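You operate a simulated robot arm through the tools that you are given. There is no shell and no other tool.

You run a simulated robot arm. Do the job below in one go: nothing can be reset, and whatever is moved stays where it is left.

Task
Pack up the ironing things and fold the board up.
Fine: iron on its stand, dial and switch off, power plug in its holder; switch off before you pull the plug.

Only the result counts: the job must be done as asked and must still hold three seconds after the hand-in. Knocking over, shifting, dropping, spilling or breaking anything else fails it. Flat cloth is picked up by pressing the open fingertips on it (5 to 10 N) and closing them slowly along it; thin cloth reads only 2 to 8 mm in the jaws.

Robot
A 7-joint arm with a two-finger parallel gripper, fixed in place. Base frame: the origin is at the foot of the arm, x ahead of it, y to its left, z up; the work surface is at about z = 0.86. Readings come in m, degrees, newtons and seconds.
With the tool pointing down near the work surface it reaches from about 0.1 to 0.88 m from the base axis. Its first joint turns from -115.0 to 115.0 degrees. Payload 3.91 kg.
The TCP is the grasp point between the finger pads, 0.03 m short of the fingertips. In the tool frame z runs along the fingers and y along their closing line. Largest opening 0.11 m; finger width 0.02, thickness 0.01; the body of the gripper, 0.048 by 0.112 m, starts 0.055 m behind the TCP.
Orientation is that of the tool frame in the base frame, as a unit quaternion [x, y, z, w]. With the fingers straight down and closing along the base's y, the tool's x points along the base's -x, its y along +y and its z along -z.

Tools
- The arm moves only by the tool move_arm. Its argument "increments" is text: rows parted by semicolons, each of 6 numbers parted by spaces: the shift along the tool's x, y, z in m, then the turn, a rotation vector about the tool's x, y, z in degrees. In form: tx ty tz wx wy wz; .... A call has 1 to 20 rows; each row is the pose to reach, as a shift and turn from the pose commanded when the call began, along the tool's axes at that moment. "fingers" is the finger opening in m, from 0 to 0.11, set as the call begins (left out, the last holds). Each row takes 0.2 s and may step no farther than 0.05 m and 8.6 degrees from the row before; otherwise, or with a gripper value out of range, the whole call is refused. A pose out of reach is approached as far as the arm can. The call stops where the force on the tool passes 40 N (or 10 N more than at its start, if that is more) or the arm is blocked; 0.2 s more then pass. Each finger travels about 0.153 m/s and halts on what it meets, pressing with about 31 N; the grip force reading is that of the motor and also rises with nothing between the fingers. The clock runs only during rows and for 0.2 s after the last one: add rows that repeat a pose to give the fingers time. It gives the time, the measured TCP pose, the force on the tool (base axes), the opening and the grip force at its end, in the units of the frame above (readings bear some noise), with the torque about the TCP (base axes, N m) and any sound that the robot's microphone picked up.
- Cameras (640 x 400 px; columns grow to the right, rows downward): "scene" is fixed at [0.2192, 0.6506, 1.4751]; the picture's right is [-0.95, -0.32, 0.00], its down [-0.14, 0.42, -0.90] and it looks along [0.29, -0.85, -0.44] (base axes); focal length 323 px, centre (320, 200). "wrist" rides on the gripper at [0.072, 0.017, -0.103] in the tool frame; the picture's right is [-0.23, 0.97, 0.00], its down [-0.76, -0.18, -0.62] and it looks along [-0.61, -0.14, 0.78] (tool axes); focal length 222 px, centre (320, 200). There is no depth. A picture from a camera that has moved, and an enlarged one, comes with that camera's place and axes in the base frame and with its lens.
- grab_frame(camera): a new picture of that camera. The clock stands still meanwhile.
- slide_trunk(by): slides the trunk up (or, below 0, down) by that many m; the arm rides with it, the base frame stays. It gives what a move gives, with no picture.
- inspect(camera, box): a new picture of the part [left, top, right, bottom] of that camera's present view, enlarged. The clock stands still meanwhile.
- sign_off(): hands the job in; it is judged then, once.

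Nothing tells you positions but the pictures and the camera data. Unless the task says otherwise, let go and move clear before handing in.

The tools are called after "Call:" as name(argument=value, ...) on one line, values as JSON. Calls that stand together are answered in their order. move_arm: Moves the arm, as the interface text tells. Its arguments: {"type":"object","properties":{"increments":{"type":"string"},"fingers":{"type":"number"}},"required":["increments"]} The other tools are called the same way: slide_trunk (by) slides the trunk up or down; grab_frame (camera) takes a picture; inspect (camera, box) takes an enlarged picture of a part of a camera's view; sign_off () hands the job in.

At the start:

```text
time: 0.0
ee_pos: [0.6118, -0.2658, 1.3302]
tool_rot: [0.0, 1.0, -0.001, 0.0]
wrist_force: [-0.3, 0.7, 0.0]
wrist_torque: [-0.01, 0.0, 0.01]
finger_gap: 0.11
grip_force: 0.0
trunk travel left (down, up): [-0.925, 0.065]
```

scene: 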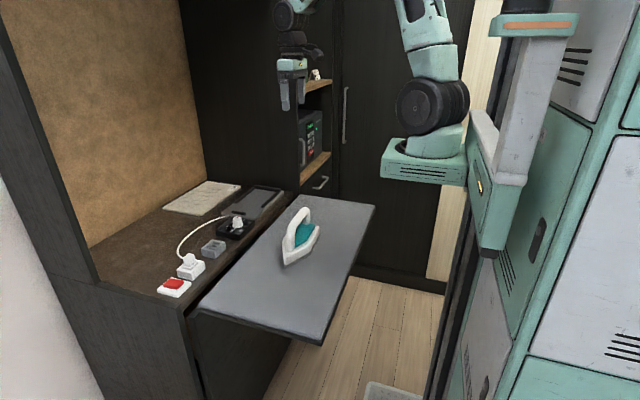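
wrist: 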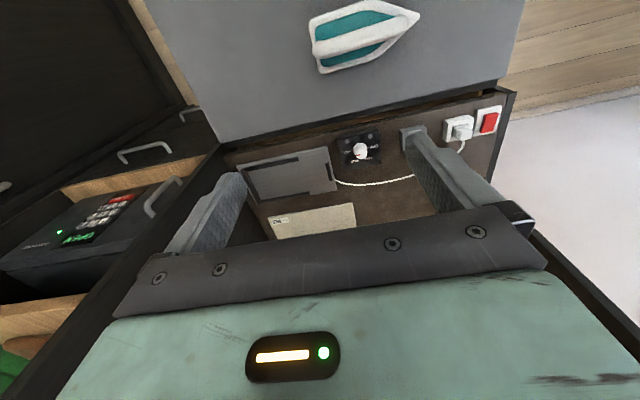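

I see a counter niche with a fold-out ironing board, the iron lying on it, a stand, a dial, a plug in a socket and a red switch. I'll look closer before moving anything.

Call:
inspect(camera="scene", box=[140, 170, 300, 310])

Call:
inspect(camera="scene", box=[180, 180, 400, 350])

Call:
inspect(camera="wrist", box=[200, 80, 540, 260])

Call:
inspect(camera="wrist", box=[200, 0, 540, 160])

```text
2.86 times, centred on (220, 240) of scene
camera zoom: at [0.2192, 0.6506, 1.4751], right [-0.95, -0.32, 0.0], down [-0.14, 0.42, -0.9], along [0.29, -0.85, -0.44], focal length 924 px, centre (606, 86)
```

zoom: 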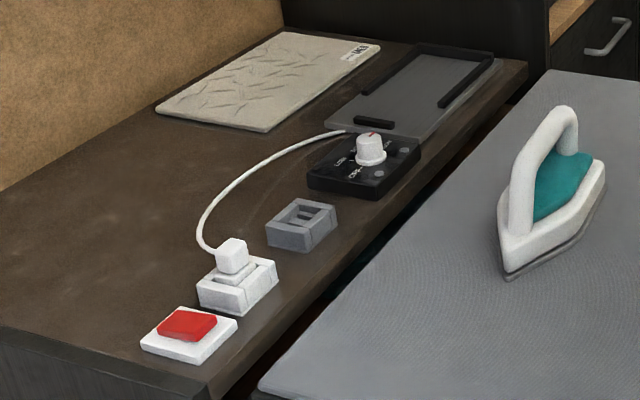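

```text
2.35 times, centred on (290, 265) of scene
camera zoom: at [0.2192, 0.6506, 1.4751], right [-0.95, -0.32, 0.0], down [-0.14, 0.42, -0.9], along [0.29, -0.85, -0.44], focal length 761 px, centre (391, 47)
```

zoom: 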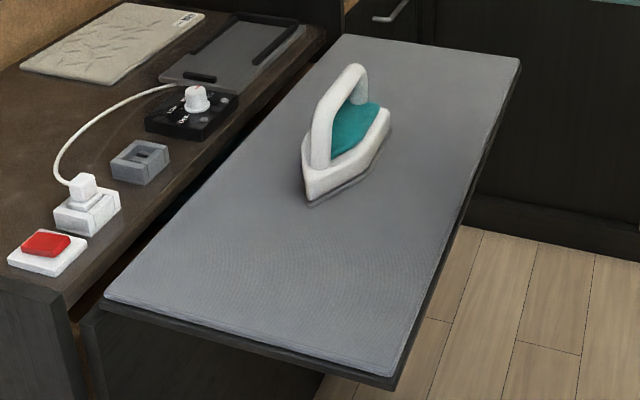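

```text
1.88 times, centred on (370, 170) of wrist
camera zoom: at [0.5398, -0.2497, 1.4332], right [0.23, 0.97, 0.0], down [0.76, -0.18, 0.62], along [0.61, -0.14, -0.78], focal length 418 px, centre (226, 256)
```

zoom: 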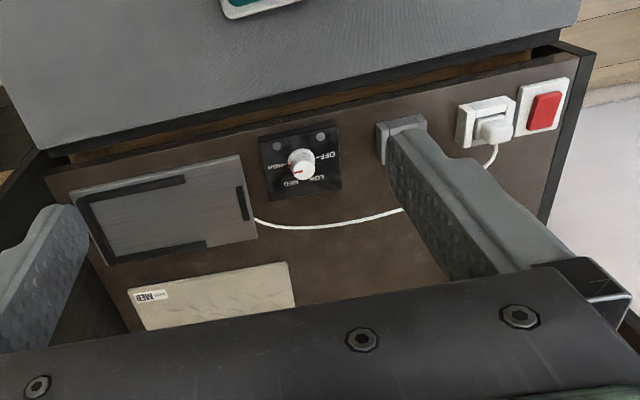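

```text
1.88 times, centred on (370, 80) of wrist
camera zoom: at [0.5398, -0.2497, 1.4332], right [0.23, 0.97, 0.0], down [0.76, -0.18, 0.62], along [0.61, -0.14, -0.78], focal length 418 px, centre (226, 426)
```

zoom: 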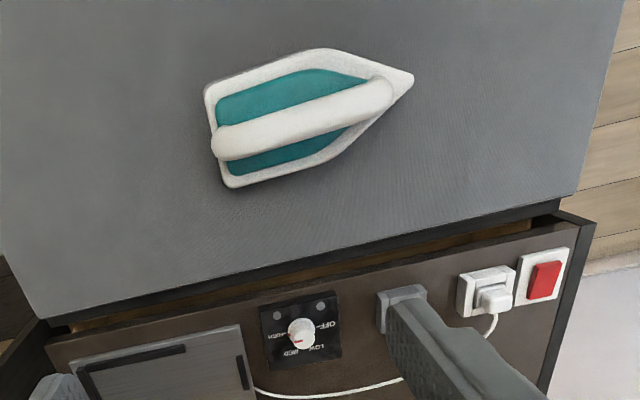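

The board looks like it lies at about x 0.38–0.71, y −0.54–0.16. Going away along +y on the counter are the stand (0.88, −0.42), the dial (0.82, −0.20), an empty grey holder (0.815, −0.05), the plugged-in plug (0.84, 0.03) and the red switch (0.83, 0.12). I'll move above the switch and plug area for a closer look.

Call:
move_arm(increments="-0.0088 0.0316 0.02 0 0 0; -0.0176 0.0632 0.04 0 0 0; -0.0264 0.0948 0.06 0 0 0; -0.0352 0.1264 0.08 0 0 0; -0.044 0.158 0.10 0 0 0; -0.0528 0.1896 0.12 0 0 0; -0.0616 0.2212 0.14 0 0 0; -0.0704 0.2528 0.16 0 0 0; -0.0792 0.2844 0.18 0 0 0; -0.088 0.316 0.20 0 0 0", fingers=0.11)

Call:
grab_frame(camera="wrist")

Call:
grab_frame(camera="scene")

```text
time: 2.2
ee_pos: [0.7002, 0.0515, 1.1278]
tool_rot: [-0.001, 1.0, 0.0, 0.001]
wrist_force: [-0.2, -0.3, 0.6]
wrist_torque: [0.0, -0.05, 0.01]
finger_gap: 0.1102
grip_force: 0.1
trunk travel left (down, up): [-0.925, 0.065]
```

```text
taken
camera wrist: at [0.6289, 0.067, 1.2315], right [0.23, 0.97, 0.0], down [0.76, -0.18, 0.62], along [0.61, -0.14, -0.78], focal length 222 px, centre (320, 200)
```

wrist: 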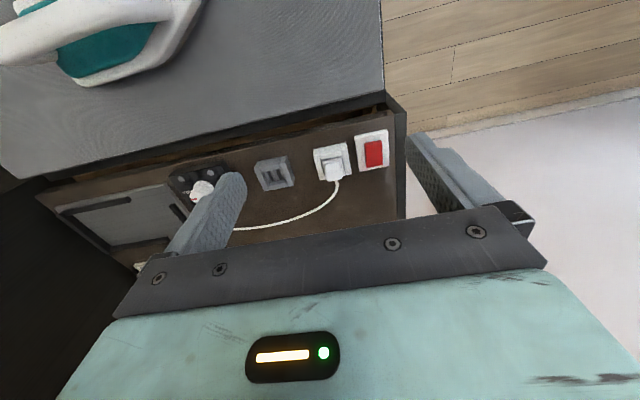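

```text
taken
```

scene: 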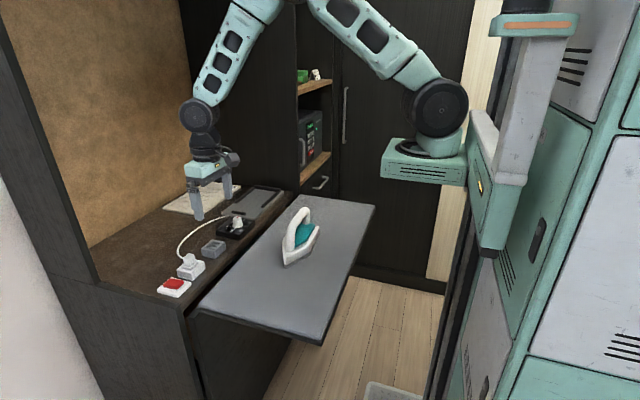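

The gripper is above the counter now and I can see the holder, plug and switch between the fingers. I'll enlarge these for exact positions.

Call:
inspect(camera="wrist", box=[240, 115, 400, 215])

Call:
inspect(camera="scene", box=[150, 235, 230, 305])

Call:
inspect(camera="wrist", box=[40, 150, 260, 280])

```text
4.00 times, centred on (320, 165) of wrist
camera zoom: at [0.6289, 0.067, 1.2315], right [0.23, 0.97, 0.0], down [0.76, -0.18, 0.62], along [0.61, -0.14, -0.78], focal length 888 px, centre (320, 340)
```

zoom: 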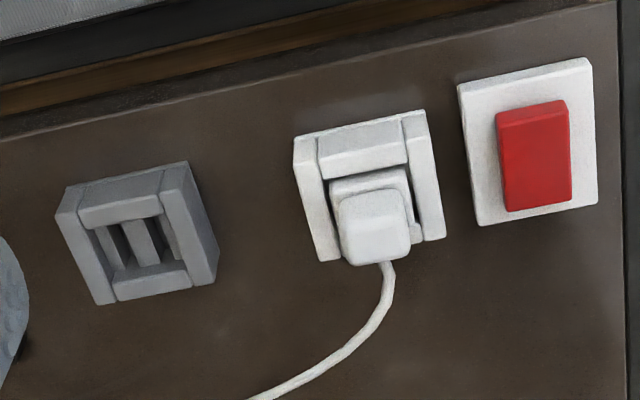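

```text
5.71 times, centred on (190, 270) of scene
camera zoom: at [0.2192, 0.6506, 1.4751], right [-0.95, -0.32, 0.0], down [-0.14, 0.42, -0.9], along [0.29, -0.85, -0.44], focal length 1847 px, centre (1063, -200)
```

zoom: 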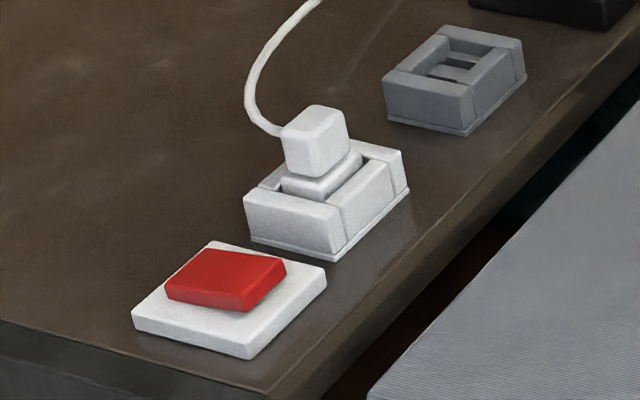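

```text
2.91 times, centred on (150, 215) of wrist
camera zoom: at [0.6289, 0.067, 1.2315], right [0.23, 0.97, 0.0], down [0.76, -0.18, 0.62], along [0.61, -0.14, -0.78], focal length 646 px, centre (814, 156)
```

zoom: 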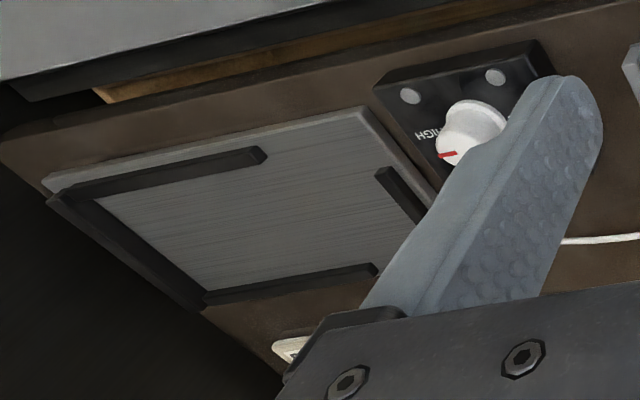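

Switch, plug and holder are all roughly aligned with the counter edge, and the rocker looks raised on the robot side. I'll go lower for a close view of the rocker before pressing it.

Call:
move_arm(increments="-0.0125 0.0121 0.027 0 0 0; -0.025 0.0243 0.054 0 0 0; -0.0375 0.0364 0.081 0 0 0; -0.05 0.0485 0.108 0 0 0; -0.05 0.0485 0.108 0 0 0")

Call:
grab_frame(camera="wrist")

Call:
inspect(camera="wrist", box=[280, 120, 400, 210])

Call:
inspect(camera="scene", box=[155, 270, 195, 300])

```text
time: 3.4
ee_pos: [0.7505, 0.0981, 1.0237]
tool_rot: [-0.001, 1.0, 0.001, 0.0]
wrist_force: [1.0, 0.0, -0.5]
wrist_torque: [0.01, -0.03, -0.02]
finger_gap: 0.11
grip_force: 0.1
trunk travel left (down, up): [-0.925, 0.065]
```

```text
taken
camera wrist: at [0.6795, 0.1145, 1.126], right [0.23, 0.97, 0.0], down [0.76, -0.18, 0.62], along [0.61, -0.14, -0.78], focal length 222 px, centre (320, 200)
```

wrist: 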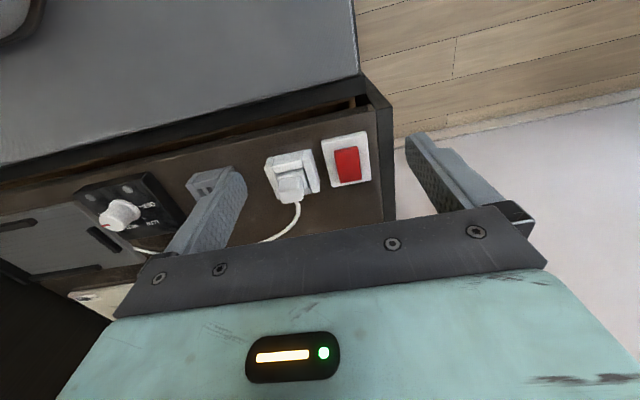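

```text
4.44 times, centred on (340, 165) of wrist
camera zoom: at [0.6795, 0.1145, 1.126], right [0.23, 0.97, 0.0], down [0.76, -0.18, 0.62], along [0.61, -0.14, -0.78], focal length 987 px, centre (231, 356)
```

zoom: 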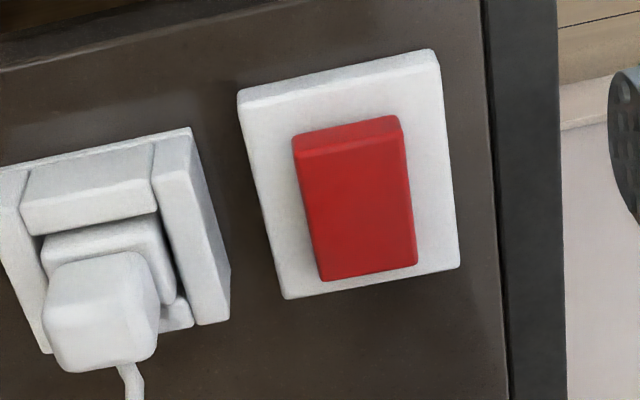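

```text
13.33 times, centred on (175, 285) of scene
camera zoom: at [0.2192, 0.6506, 1.4751], right [-0.95, -0.32, 0.0], down [-0.14, 0.42, -0.9], along [0.29, -0.85, -0.44], focal length 4310 px, centre (2253, -933)
```

zoom: 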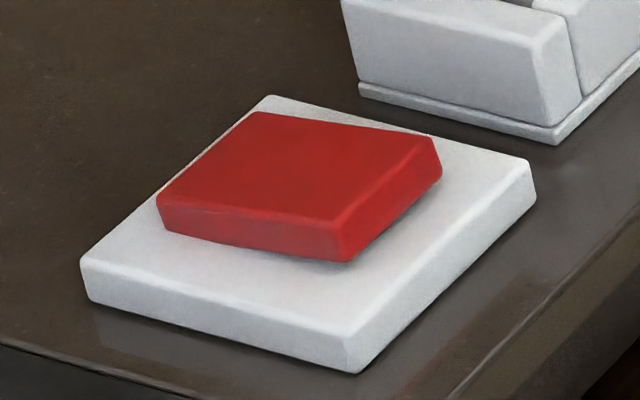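

The rocker's robot-side end is raised and its far end is pressed in. Before touching it, I'll check the dial box for lamps or marks that show whether the power is on.

Call:
inspect(camera="wrist", box=[60, 150, 220, 250])

Call:
inspect(camera="scene", box=[210, 205, 262, 245])

Call:
inspect(camera="scene", box=[270, 190, 340, 280])

```text
4.00 times, centred on (140, 200) of wrist
camera zoom: at [0.6795, 0.1145, 1.126], right [0.23, 0.97, 0.0], down [0.76, -0.18, 0.62], along [0.61, -0.14, -0.78], focal length 888 px, centre (1040, 200)
```

zoom: 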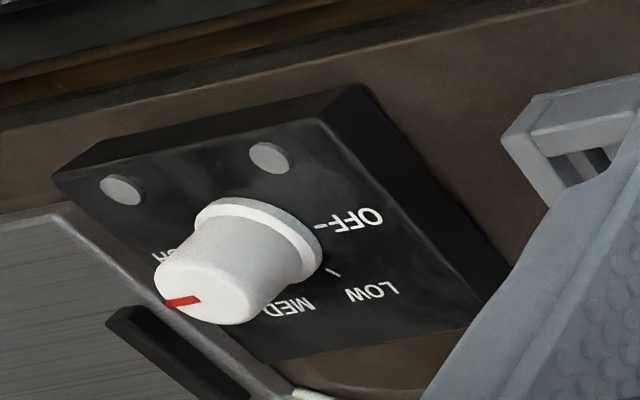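

```text
10.00 times, centred on (236, 225) of scene
camera zoom: at [0.2192, 0.6506, 1.4751], right [-0.95, -0.32, 0.0], down [-0.14, 0.42, -0.9], along [0.29, -0.85, -0.44], focal length 3232 px, centre (1160, -50)
```

zoom: 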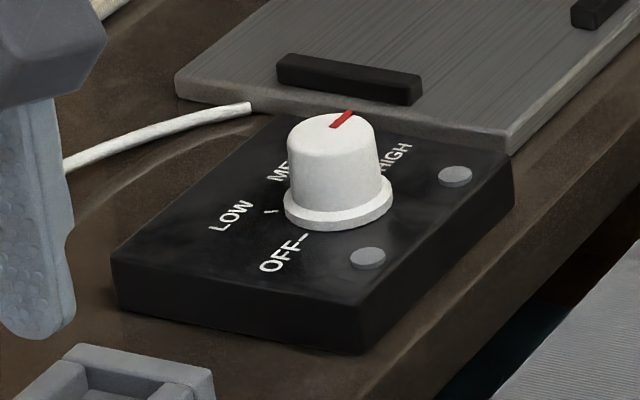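

```text
4.44 times, centred on (305, 235) of scene
camera zoom: at [0.2192, 0.6506, 1.4751], right [-0.95, -0.32, 0.0], down [-0.14, 0.42, -0.9], along [0.29, -0.85, -0.44], focal length 1437 px, centre (387, 44)
```

zoom: 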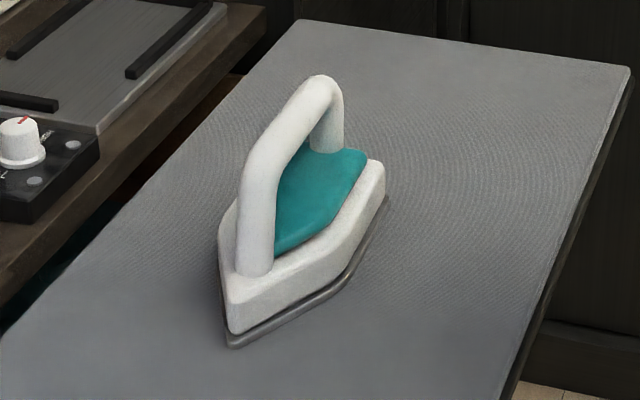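

The dial pointer (red mark) points at −y, which is HIGH, with OFF at +y, so the power is on. The switch must be off before the plug is touched, so I'll close the fingers and hover over the raised robot-side end of the rocker at about (0.806, 0.117).

Call:
move_arm(increments="-0.0185 0.0063 0.02 0 0 0; -0.037 0.0127 0.045 0 0 0; -0.0555 0.019 0.07 0 0 0; -0.0555 0.019 0.088 0 0 0; -0.0555 0.019 0.088 0 0 0", fingers=0)

Call:
grab_frame(camera="wrist")

Call:
inspect(camera="scene", box=[140, 240, 220, 310])

```text
time: 4.6
ee_pos: [0.8067, 0.1175, 0.9348]
tool_rot: [0.0, 1.0, 0.0, 0.0]
wrist_force: [-0.2, 0.4, 0.3]
wrist_torque: [0.04, 0.03, 0.0]
finger_gap: 0.0
grip_force: 31.3
trunk travel left (down, up): [-0.925, 0.065]
```

```text
taken
camera wrist: at [0.7349, 0.1336, 1.0375], right [0.23, 0.97, 0.0], down [0.76, -0.18, 0.62], along [0.61, -0.14, -0.78], focal length 222 px, centre (320, 200)
```

wrist: 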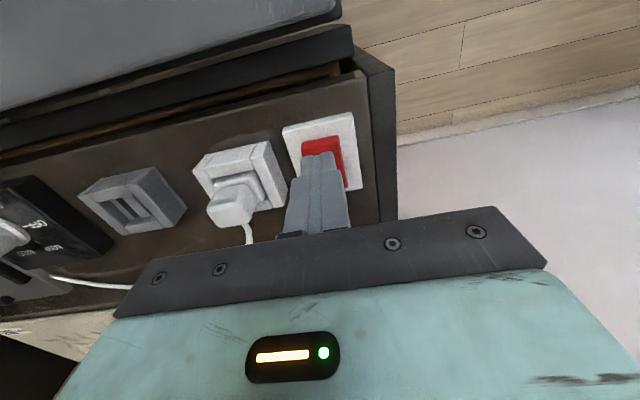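

```text
5.71 times, centred on (180, 275) of scene
camera zoom: at [0.2192, 0.6506, 1.4751], right [-0.95, -0.32, 0.0], down [-0.14, 0.42, -0.9], along [0.29, -0.85, -0.44], focal length 1847 px, centre (1120, -229)
```

zoom: 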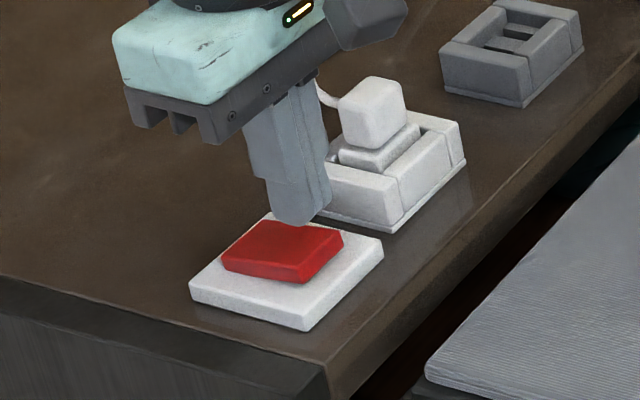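

The fingertips hover just over the robot-side part of the red rocker. I'll press straight down in small steps and watch the force.

Call:
move_arm(increments="0 0 0.005 0 0 0; 0 0 0.010 0 0 0; 0 0 0.013 0 0 0; 0 0 0.016 0 0 0; 0 0 0.018 0 0 0; 0 0 0.020 0 0 0; 0 0 0.022 0 0 0")

```text
time: 6.2
ee_pos: [0.8054, 0.118, 0.9122]
tool_rot: [-0.001, 1.0, 0.0, 0.0]
wrist_force: [-2.0, -0.2, 4.6]
wrist_torque: [-0.03, 0.01, 0.02]
finger_gap: 0.0
grip_force: 31.2
trunk travel left (down, up): [-0.925, 0.065]
```

Contact has begun at about 5 N. I'll keep pressing slowly.

Call:
move_arm(increments="0 0 0.001 0 0 0; 0 0 0.002 0 0 0; 0 0 0.003 0 0 0; 0 0 0.004 0 0 0; 0 0 0.005 0 0 0; 0 0 0.006 0 0 0")

Call:
inspect(camera="scene", box=[140, 240, 220, 310])

```text
time: 7.3
ee_pos: [0.8052, 0.1182, 0.911]
tool_rot: [0.0, 1.0, 0.001, 0.002]
wrist_force: [-11.6, -4.5, 22.0]
wrist_torque: [-0.12, 0.13, -0.02]
finger_gap: 0.0001
grip_force: 30.8
trunk travel left (down, up): [-0.925, 0.065]
stopped in row 5: the force on the tool passed its limit at 42 N (the readings are from after the stop); the commanded pose is now the measured one
```

```text
5.71 times, centred on (180, 275) of scene
camera zoom: at [0.2192, 0.6506, 1.4751], right [-0.95, -0.32, 0.0], down [-0.14, 0.42, -0.9], along [0.29, -0.85, -0.44], focal length 1847 px, centre (1120, -229)
```

zoom: 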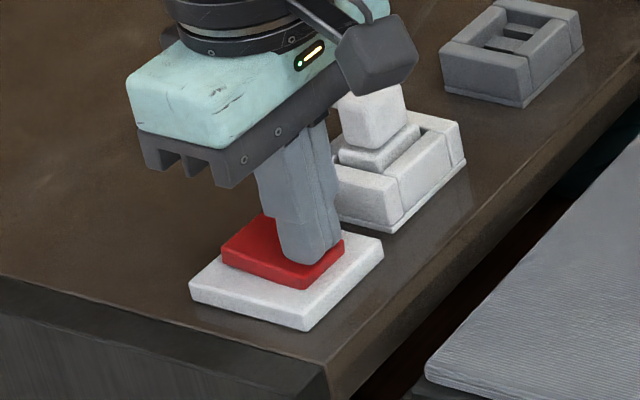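

The press reached the 42 N limit without any click being reported. I'll back off and see whether the rocker changed.

Call:
move_arm(increments="0 0 -0.01 0 0 0; 0 0 -0.03 0 0 0; 0 0 -0.06 0 0 0; 0.03 0 -0.09 0 0 0; 0.055 0 -0.11 0 0 0; 0.055 0 -0.11 0 0 0")

Call:
inspect(camera="scene", box=[155, 270, 195, 300])

Call:
grab_frame(camera="wrist")

```text
time: 8.7
ee_pos: [0.7504, 0.1174, 1.0224]
tool_rot: [-0.001, 1.0, 0.0, 0.002]
wrist_force: [-0.6, 0.6, -0.3]
wrist_torque: [-0.01, 0.0, -0.01]
finger_gap: 0.0
grip_force: 31.2
trunk travel left (down, up): [-0.925, 0.065]
```

```text
13.33 times, centred on (175, 285) of scene
camera zoom: at [0.2192, 0.6506, 1.4751], right [-0.95, -0.32, 0.0], down [-0.14, 0.42, -0.9], along [0.29, -0.85, -0.44], focal length 4310 px, centre (2253, -933)
```

zoom: 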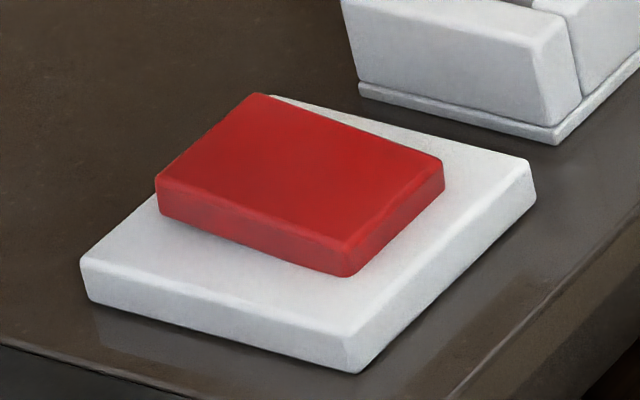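

```text
taken
camera wrist: at [0.6792, 0.1334, 1.1246], right [0.23, 0.97, 0.0], down [0.76, -0.18, 0.62], along [0.61, -0.14, -0.78], focal length 222 px, centre (320, 200)
```

wrist: 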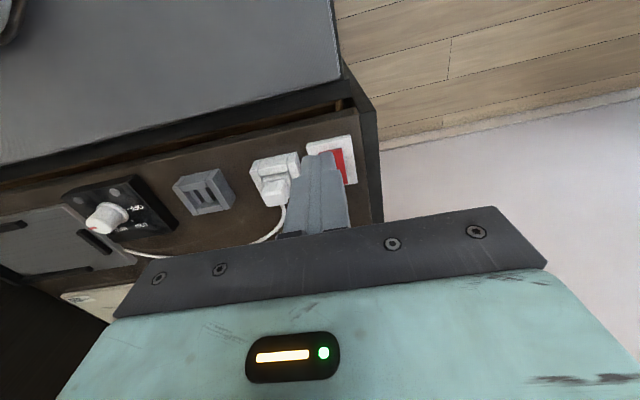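

The rocker has flipped: its robot-side end is now down and its far end is up. I'll open the fingers and compare the rocker and the dial box's two discs from the earlier pose, in case a lamp changed.

Call:
move_arm(increments="0 -0.01 0 0 0 0; 0 -0.019 0 0 0 0; 0 -0.019 0 0 0 0; 0 -0.019 0 0 0 0", fingers=0.11)

Call:
inspect(camera="wrist", box=[280, 120, 400, 210])

Call:
inspect(camera="scene", box=[210, 205, 262, 245])

```text
time: 9.7
ee_pos: [0.7511, 0.1001, 1.0195]
tool_rot: [-0.001, 1.0, 0.0, 0.001]
wrist_force: [0.2, 0.3, -0.4]
wrist_torque: [0.02, 0.01, 0.03]
finger_gap: 0.1101
grip_force: 0.0
trunk travel left (down, up): [-0.925, 0.065]
```

```text
4.44 times, centred on (340, 165) of wrist
camera zoom: at [0.6794, 0.1154, 1.1228], right [0.23, 0.97, 0.0], down [0.76, -0.18, 0.62], along [0.61, -0.14, -0.78], focal length 987 px, centre (231, 356)
```

zoom: 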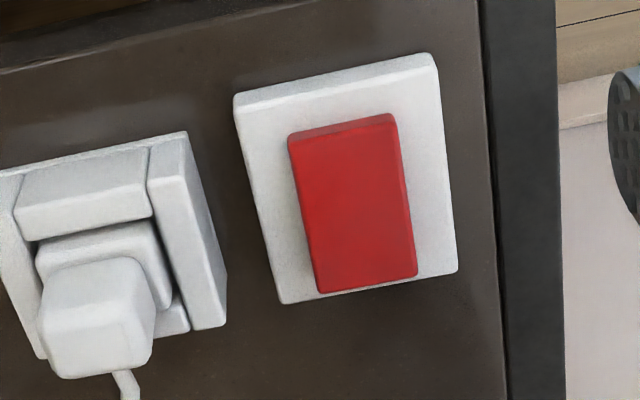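

```text
10.00 times, centred on (236, 225) of scene
camera zoom: at [0.2192, 0.6506, 1.4751], right [-0.95, -0.32, 0.0], down [-0.14, 0.42, -0.9], along [0.29, -0.85, -0.44], focal length 3232 px, centre (1160, -50)
```

zoom: 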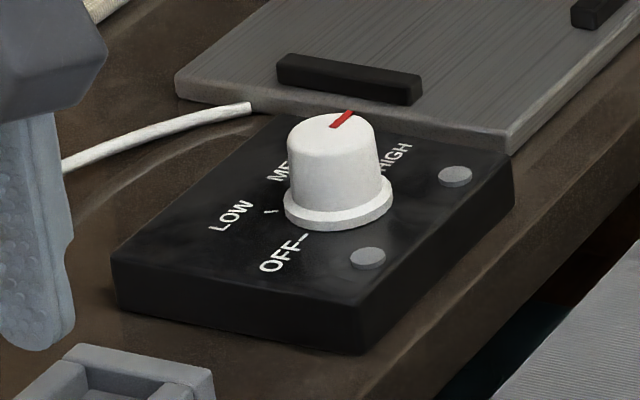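

The rocker is clearly in its other position and the rest is unchanged, so I take the power as off. Next is the dial knob at about (0.8205, −0.205), top z ≈ 0.914. It needs a half turn counter-clockwise seen from above, from −y through +x to +y. I'll go above it and look.

Call:
move_arm(increments="-0.0088 -0.038 0 0 0 0; -0.0176 -0.076 0 0 0 0; -0.0264 -0.1141 0 0 0 0; -0.0352 -0.1521 0 0 0 0; -0.044 -0.1901 0 0 0 0; -0.0527 -0.2282 0 0 0 0; -0.0615 -0.2662 0 0 0 0; -0.0703 -0.3042 0 0 0 0; -0.0703 -0.3042 0 0 0 0")

Call:
grab_frame(camera="wrist")

Call:
inspect(camera="wrist", box=[240, 100, 400, 210])

```text
time: 11.7
ee_pos: [0.8207, -0.2062, 1.0203]
tool_rot: [-0.001, 1.0, 0.0, 0.001]
wrist_force: [0.0, 0.1, -0.4]
wrist_torque: [0.03, 0.02, 0.01]
finger_gap: 0.1099
grip_force: 0.0
trunk travel left (down, up): [-0.925, 0.065]
```

```text
taken
camera wrist: at [0.7491, -0.1901, 1.1231], right [0.23, 0.97, 0.0], down [0.76, -0.18, 0.62], along [0.61, -0.14, -0.78], focal length 222 px, centre (320, 200)
```

wrist: 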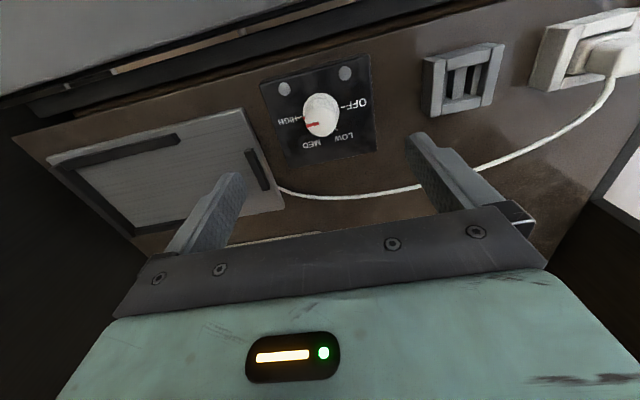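

```text
3.64 times, centred on (320, 155) of wrist
camera zoom: at [0.7491, -0.1901, 1.1231], right [0.23, 0.97, 0.0], down [0.76, -0.18, 0.62], along [0.61, -0.14, -0.78], focal length 808 px, centre (320, 364)
```

zoom: 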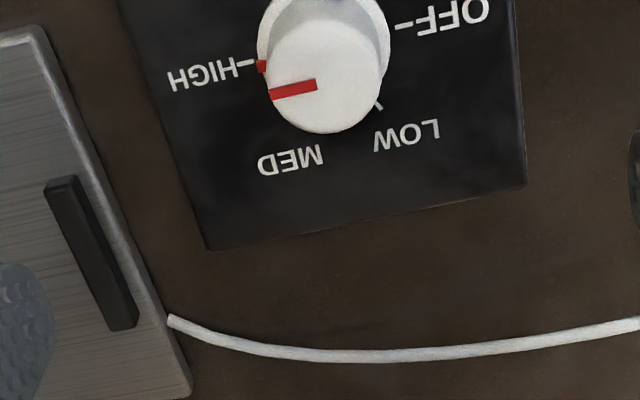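

The knob centre is at (0.820, −0.206), directly under the TCP. HIGH and OFF are exactly 180° apart. I'll pre-rotate the tool +90° about its z in free space, so the knob can then be turned the whole way in the other direction.

Call:
move_arm(increments="0 0 0 0 0 8.2; 0 0 0 0 0 16.4; 0 0 0 0 0 24.6; 0 0 0 0 0 32.8; 0 0 0 0 0 41; 0 0 0 0 0 49.2; 0 0 0 0 0 57.4; 0 0 0 0 0 65.6; 0 0 0 0 0 73.8; 0 0 0 0 0 82; 0 0 0 0 0 90; 0 0 0 0 0 90", fingers=0.08)

Call:
grab_frame(camera="wrist")

Call:
grab_frame(camera="scene")

```text
time: 14.3
ee_pos: [0.8214, -0.2051, 1.0203]
tool_rot: [0.707, 0.707, 0.001, 0.001]
wrist_force: [0.1, 0.0, 0.2]
wrist_torque: [0.01, -0.02, -0.02]
finger_gap: 0.0799
grip_force: 0.2
trunk travel left (down, up): [-0.925, 0.065]
```

```text
taken
camera wrist: at [0.8395, -0.1338, 1.1226], right [0.97, -0.23, 0.0], down [-0.18, -0.76, 0.62], along [-0.14, -0.61, -0.78], focal length 222 px, centre (320, 200)
```

wrist: 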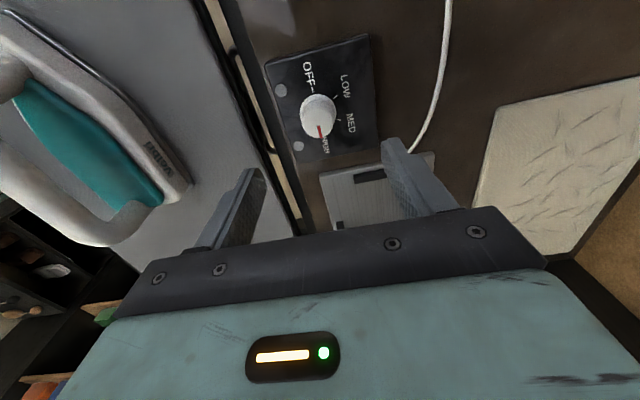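

```text
taken
```

scene: 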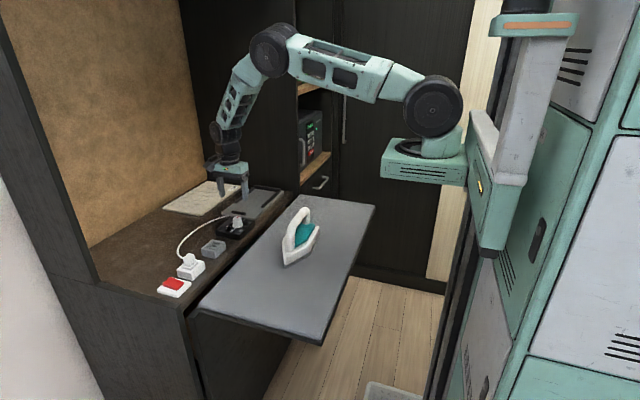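

The +90° pose is reached cleanly and the knob sits between the fingers. I'll descend around it with the fingertips at about z 0.892, just above the box.

Call:
move_arm(increments="0 0 0.025 0 0 0; 0 0 0.05 0 0 0; 0 0 0.075 0 0 0; 0 0 0.09 0 0 0; 0 0 0.098 0 0 0; 0 0 0.098 0 0 0", fingers=0.07)

Call:
grab_frame(camera="wrist")

Call:
inspect(camera="scene", box=[200, 190, 270, 245])

```text
time: 15.7
ee_pos: [0.8224, -0.205, 0.9199]
tool_rot: [0.707, 0.708, 0.001, 0.0]
wrist_force: [0.1, -0.5, -1.0]
wrist_torque: [-0.01, -0.06, 0.01]
finger_gap: 0.0703
grip_force: 0.0
trunk travel left (down, up): [-0.925, 0.065]
```

```text
taken
camera wrist: at [0.8391, -0.1333, 1.023], right [0.97, -0.23, 0.0], down [-0.18, -0.76, 0.62], along [-0.14, -0.61, -0.78], focal length 222 px, centre (320, 200)
```

wrist: 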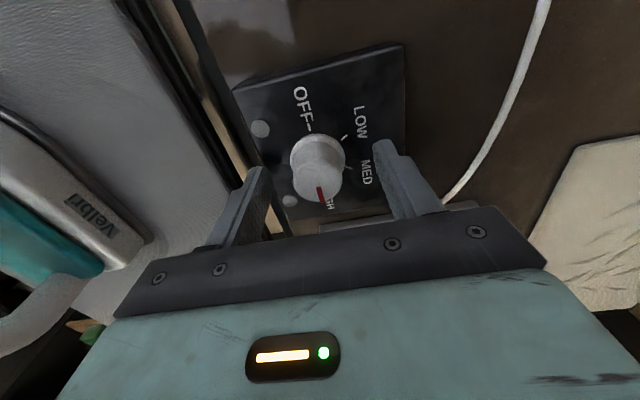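

```text
7.27 times, centred on (235, 218) of scene
camera zoom: at [0.2192, 0.6506, 1.4751], right [-0.95, -0.32, 0.0], down [-0.14, 0.42, -0.9], along [0.29, -0.85, -0.44], focal length 2351 px, centre (938, 73)
```

zoom: 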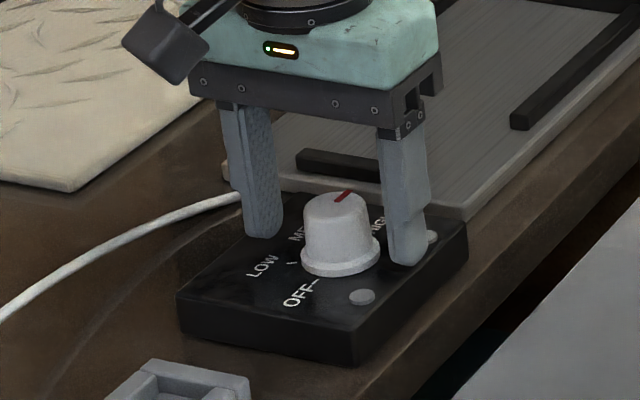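

The knob is centred between the fingers in both views. I'll close on it.

Call:
move_arm(increments="0 0 0 0 0 0; 0 0 0 0 0 0; 0 0 0 0 0 0", fingers=0)

```text
time: 16.5
ee_pos: [0.8212, -0.206, 0.9205]
tool_rot: [0.707, 0.707, 0.0, 0.0]
wrist_force: [-12.5, 0.6, 7.4]
wrist_torque: [0.1, 0.43, 0.0]
finger_gap: 0.0316
grip_force: 45.1
trunk travel left (down, up): [-0.925, 0.065]
```

Gripped at 31.6 mm, with a 12 N side load that says I'm slightly too far in +x. I'll nudge 1.5 mm toward −x to unload it before turning.

Call:
move_arm(increments="0 -0.001 0 0 0 0; 0 -0.0015 0 0 0 0; 0 -0.0015 0 0 0 0")

```text
time: 17.3
ee_pos: [0.8197, -0.2047, 0.9209]
tool_rot: [0.707, 0.707, 0.001, 0.0]
wrist_force: [-3.9, 2.9, 0.3]
wrist_torque: [-0.03, 0.15, -0.03]
finger_gap: 0.0313
grip_force: 45.2
trunk travel left (down, up): [-0.925, 0.065]
```

The side load is nearly gone. I'll start turning counter-clockwise, which is negative about the tool z, and check the first part.

Call:
move_arm(increments="0 -0.0004 0 0 0 -7; 0 -0.0004 0 0 0 -14; 0 -0.0004 0 0 0 -21; 0 -0.0004 0 0 0 -28; 0 -0.0004 0 0 0 -35; 0 -0.0004 0 0 0 -42")

Call:
inspect(camera="scene", box=[200, 190, 270, 245])

```text
time: 18.7
ee_pos: [0.8206, -0.2056, 0.9205]
tool_rot: [0.405, 0.914, 0.0, 0.0]
wrist_force: [1.2, 5.6, -19.5]
wrist_torque: [-0.27, -0.53, -0.01]
finger_gap: 0.0313
grip_force: 44.8
trunk travel left (down, up): [-0.925, 0.065]
```

```text
7.27 times, centred on (235, 218) of scene
camera zoom: at [0.2192, 0.6506, 1.4751], right [-0.95, -0.32, 0.0], down [-0.14, 0.42, -0.9], along [0.29, -0.85, -0.44], focal length 2351 px, centre (938, 73)
```

zoom: 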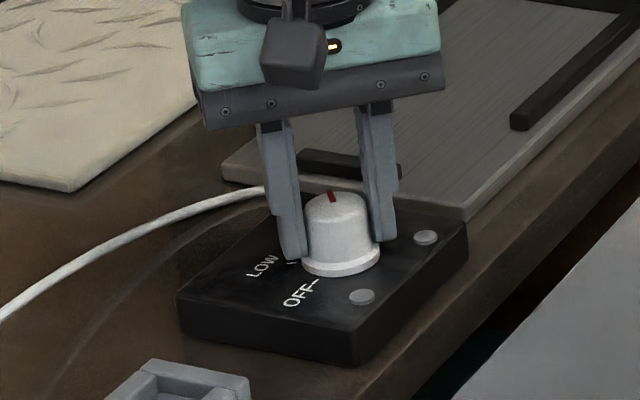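

The knob turns with the fingers. There's a 20 N vertical pull building up, so I'll ease down about 1 mm as I continue.

Call:
move_arm(increments="0 0 0.0008 0 0 -3; 0 0 0.001 0 0 -10; 0 0 0.001 0 0 -17; 0 0 0.001 0 0 -24; 0 0 0.001 0 0 -31; 0 0 0.001 0 0 -38; 0 0 0.001 0 0 -45")

```text
time: 20.3
ee_pos: [0.8219, -0.2043, 0.9211]
tool_rot: [0.025, 1.0, 0.001, 0.001]
wrist_force: [1.2, 9.9, -16.0]
wrist_torque: [0.36, -0.19, -0.05]
finger_gap: 0.0314
grip_force: 45.4
trunk travel left (down, up): [-0.925, 0.065]
```

About half way at 87°. I'll continue with small corrections of 1 mm down and 1 mm in +y.

Call:
move_arm(increments="0 0.0005 0.001 0 0 -7; 0 0.001 0.0012 0 0 -14; 0 0.001 0.0012 0 0 -21; 0 0.001 0.0012 0 0 -28; 0 0.001 0.0012 0 0 -35; 0 0.001 0.0012 0 0 -42; 0 0.001 0.0012 0 0 -49")

Call:
inspect(camera="scene", box=[200, 190, 270, 245])

```text
time: 21.9
ee_pos: [0.8201, -0.2053, 0.9209]
tool_rot: [-0.392, 0.92, 0.0, 0.002]
wrist_force: [-1.8, 3.5, 13.9]
wrist_torque: [0.27, -0.09, 0.01]
finger_gap: 0.0314
grip_force: 44.9
trunk travel left (down, up): [-0.925, 0.065]
```

```text
7.27 times, centred on (235, 218) of scene
camera zoom: at [0.2192, 0.6506, 1.4751], right [-0.95, -0.32, 0.0], down [-0.14, 0.42, -0.9], along [0.29, -0.85, -0.44], focal length 2351 px, centre (938, 73)
```

zoom: 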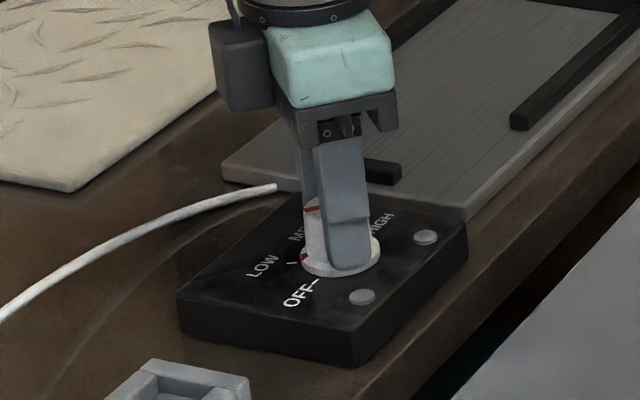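

Turned about 136° so far, with the pointer past LOW. The remaining 44° goes to OFF.

Call:
move_arm(increments="0 0 -0.0004 0 0 -7; 0 0 -0.0005 0 0 -14; 0 0 -0.0005 0 0 -21; 0 0 -0.0005 0 0 -28; 0 0 -0.0005 0 0 -35; 0 0 -0.0005 0 0 -42; 0 0 -0.0005 0 0 -44; 0 0 -0.0005 0 0 -44")

Call:
inspect(camera="scene", box=[200, 190, 270, 245])

Call:
grab_frame(camera="wrist")

```text
time: 23.7
ee_pos: [0.8202, -0.2041, 0.9205]
tool_rot: [0.709, -0.705, 0.001, -0.001]
wrist_force: [-1.6, 2.2, 12.3]
wrist_torque: [-0.12, 0.13, -0.02]
finger_gap: 0.0317
grip_force: 45.0
trunk travel left (down, up): [-0.925, 0.065]
```

```text
7.27 times, centred on (235, 218) of scene
camera zoom: at [0.2192, 0.6506, 1.4751], right [-0.95, -0.32, 0.0], down [-0.14, 0.42, -0.9], along [0.29, -0.85, -0.44], focal length 2351 px, centre (938, 73)
```

zoom: 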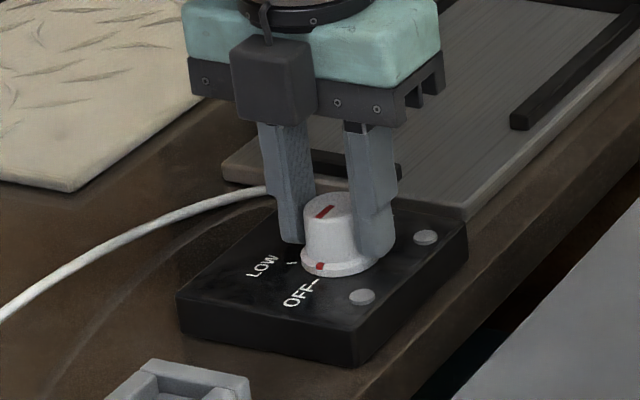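

```text
taken
camera wrist: at [0.8041, -0.2778, 1.0239], right [-0.97, 0.22, 0.0], down [0.17, 0.76, 0.62], along [0.14, 0.61, -0.78], focal length 222 px, centre (320, 200)
```

wrist: 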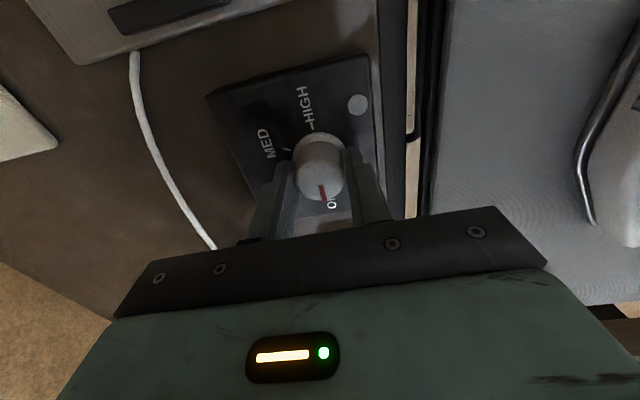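

The pointer now lies at OFF and the tool has turned 180°. I'll release, rise straight up and check that the knob stays there.

Call:
move_arm(increments="0 0 0 0 0 0; 0 0 0 0 0 0; 0 0 -0.03 0 0 0; 0 0 -0.07 0 0 0; 0 0 -0.11 0 0 0; 0 0 -0.11 0 0 0", fingers=0.07)

Call:
inspect(camera="scene", box=[200, 190, 270, 245])

Call:
inspect(camera="wrist", box=[240, 60, 400, 200])

```text
time: 25.1
ee_pos: [0.8193, -0.205, 1.0309]
tool_rot: [0.707, -0.707, 0.001, -0.001]
wrist_force: [0.5, -0.4, 0.5]
wrist_torque: [0.02, 0.01, -0.03]
finger_gap: 0.07
grip_force: 0.1
trunk travel left (down, up): [-0.925, 0.065]
```

```text
7.27 times, centred on (235, 218) of scene
camera zoom: at [0.2192, 0.6506, 1.4751], right [-0.95, -0.32, 0.0], down [-0.14, 0.42, -0.9], along [0.29, -0.85, -0.44], focal length 2351 px, centre (938, 73)
```

zoom: 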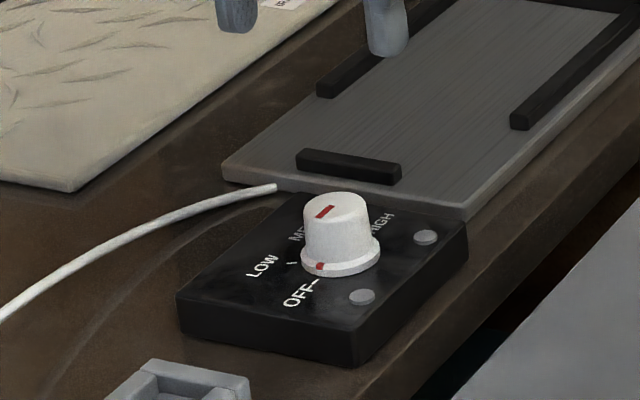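

```text
2.86 times, centred on (320, 130) of wrist
camera zoom: at [0.8036, -0.2784, 1.135], right [-0.97, 0.23, 0.0], down [0.18, 0.76, 0.62], along [0.14, 0.61, -0.78], focal length 635 px, centre (320, 400)
```

zoom: 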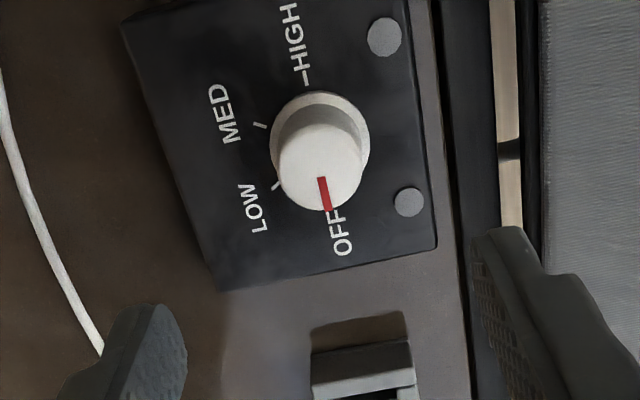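

The dial is at OFF and stays there. Next I turn the tool back to its neutral yaw and move over the grey holder to measure it and the plug precisely.

Call:
move_arm(increments="-0.0137 0.0018 0 0 0 8.2; -0.0274 0.0036 0 0 0 16.4; -0.041 0.0054 0 0 0 24.6; -0.0547 0.0072 0 0 0 32.8; -0.0683 0.009 0 0 0 41; -0.082 0.0108 0 0 0 49.2; -0.0957 0.0126 0 0 0 57.4; -0.1093 0.0144 0 0 0 65.6; -0.123 0.0162 0 0 0 73.8; -0.1367 0.018 0 0 0 82; -0.15 0.02 0 0 0 90; -0.15 0.02 0 0 0 90", fingers=0.11)

Call:
grab_frame(camera="wrist")

Call:
inspect(camera="wrist", box=[260, 90, 420, 190])

```text
time: 27.7
ee_pos: [0.7979, -0.0541, 1.0296]
tool_rot: [-0.001, 1.0, 0.0, 0.001]
wrist_force: [0.2, 0.4, -0.1]
wrist_torque: [-0.01, 0.01, 0.01]
finger_gap: 0.1103
grip_force: 0.2
trunk travel left (down, up): [-0.925, 0.065]
```

```text
taken
camera wrist: at [0.7271, -0.0382, 1.1328], right [0.23, 0.97, 0.0], down [0.76, -0.18, 0.62], along [0.61, -0.14, -0.78], focal length 222 px, centre (320, 200)
```

wrist: 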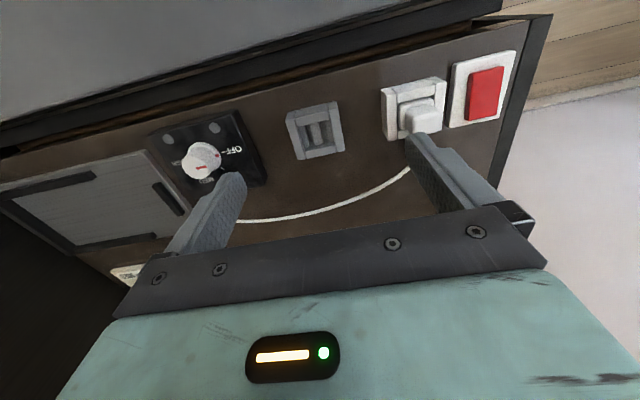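

```text
4.00 times, centred on (340, 140) of wrist
camera zoom: at [0.7271, -0.0382, 1.1328], right [0.23, 0.97, 0.0], down [0.76, -0.18, 0.62], along [0.61, -0.14, -0.78], focal length 888 px, centre (240, 440)
```

zoom: 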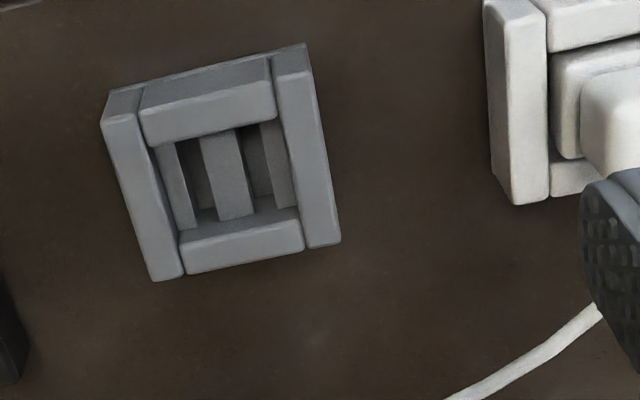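

The holder's top centre works out at about (0.824, −0.065), square to the counter. I'll move above the plug at about (0.823, 0.045) to check it the same way.

Call:
move_arm(increments="-0.008 0.033 0 0 0 0; -0.016 0.066 0 0 0 0; -0.0235 0.099 0 0 0 0; -0.0235 0.099 0 0 0 0")

Call:
grab_frame(camera="wrist")

Call:
inspect(camera="wrist", box=[260, 80, 420, 180])

Call:
inspect(camera="scene", box=[170, 240, 230, 285])

```text
time: 28.7
ee_pos: [0.8237, 0.0436, 1.029]
tool_rot: [0.0, 1.0, -0.001, 0.001]
wrist_force: [-0.7, 0.2, -0.4]
wrist_torque: [-0.04, -0.01, 0.0]
finger_gap: 0.11
grip_force: 0.1
trunk travel left (down, up): [-0.925, 0.065]
```

```text
taken
camera wrist: at [0.7523, 0.0597, 1.1328], right [0.23, 0.97, 0.0], down [0.76, -0.18, 0.62], along [0.61, -0.14, -0.78], focal length 222 px, centre (320, 200)
```

wrist: 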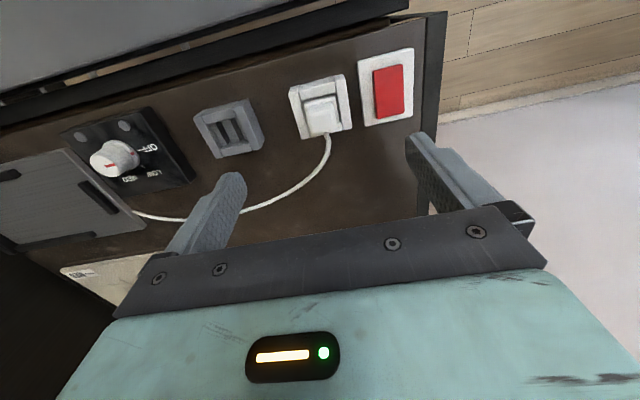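

```text
4.00 times, centred on (340, 130) of wrist
camera zoom: at [0.7523, 0.0597, 1.1328], right [0.23, 0.97, 0.0], down [0.76, -0.18, 0.62], along [0.61, -0.14, -0.78], focal length 888 px, centre (240, 480)
```

zoom: 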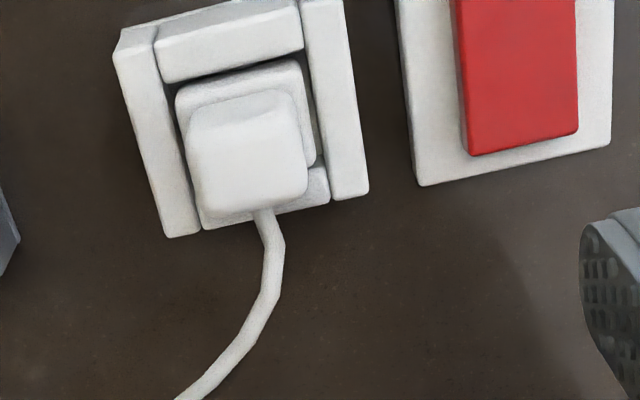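

```text
8.89 times, centred on (200, 262) of scene
camera zoom: at [0.2192, 0.6506, 1.4751], right [-0.95, -0.32, 0.0], down [-0.14, 0.42, -0.9], along [0.29, -0.85, -0.44], focal length 2873 px, centre (1387, -356)
```

zoom: 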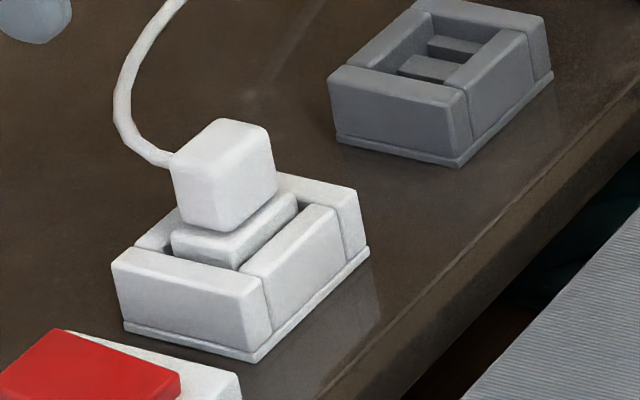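

The socket and plug centre are at (0.824, 0.0445), with the plug's cube about 27 mm wide and its top at z ≈ 0.912. The switch is off, so I'll lower the fingers around the plug with the tips above the socket rim.

Call:
move_arm(increments="-0.0013 0.001 0.02 0 0 0; -0.0013 0.001 0.05 0 0 0; -0.0013 0.001 0.08 0 0 0; -0.0013 0.001 0.098 0 0 0; -0.0013 0.001 0.106 0 0 0; -0.0013 0.001 0.106 0 0 0", fingers=0.05)

Call:
grab_frame(camera="wrist")

Call:
inspect(camera="scene", box=[165, 225, 235, 285])

```text
time: 30.1
ee_pos: [0.8247, 0.0467, 0.9238]
tool_rot: [0.0, 1.0, 0.0, 0.001]
wrist_force: [-0.1, -0.6, 0.8]
wrist_torque: [-0.01, 0.03, -0.03]
finger_gap: 0.05
grip_force: 0.0
trunk travel left (down, up): [-0.925, 0.065]
```

```text
taken
camera wrist: at [0.7528, 0.0625, 1.0263], right [0.23, 0.97, 0.0], down [0.76, -0.18, 0.62], along [0.61, -0.14, -0.78], focal length 222 px, centre (320, 200)
```

wrist: 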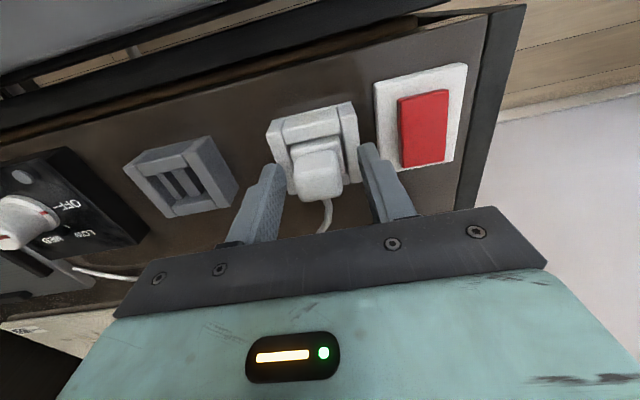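

```text
6.67 times, centred on (200, 255) of scene
camera zoom: at [0.2192, 0.6506, 1.4751], right [-0.95, -0.32, 0.0], down [-0.14, 0.42, -0.9], along [0.29, -0.85, -0.44], focal length 2155 px, centre (1120, -167)
```

zoom: 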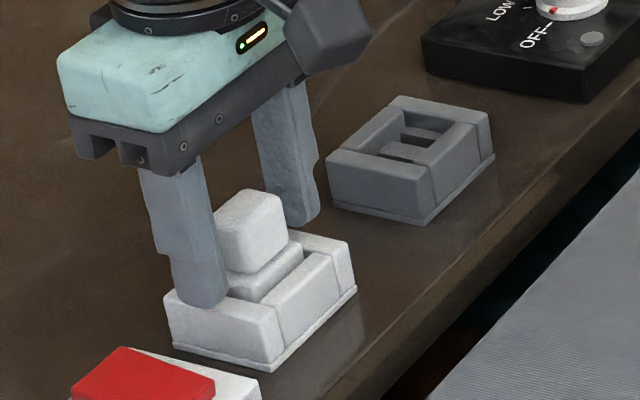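

The plug sits centrally between the fingertips, which are clear of the socket rim. I'll close on it.

Call:
move_arm(increments="0 0 0 0 0 0; 0 0 0 0 0 0; 0 0 0 0 0 0", fingers=0)

```text
time: 30.9
ee_pos: [0.8247, 0.0465, 0.9228]
tool_rot: [0.0, 1.0, 0.0, 0.0]
wrist_force: [0.2, -0.8, -0.1]
wrist_torque: [0.02, 0.02, -0.02]
finger_gap: 0.033
grip_force: 31.2
trunk travel left (down, up): [-0.925, 0.065]
```

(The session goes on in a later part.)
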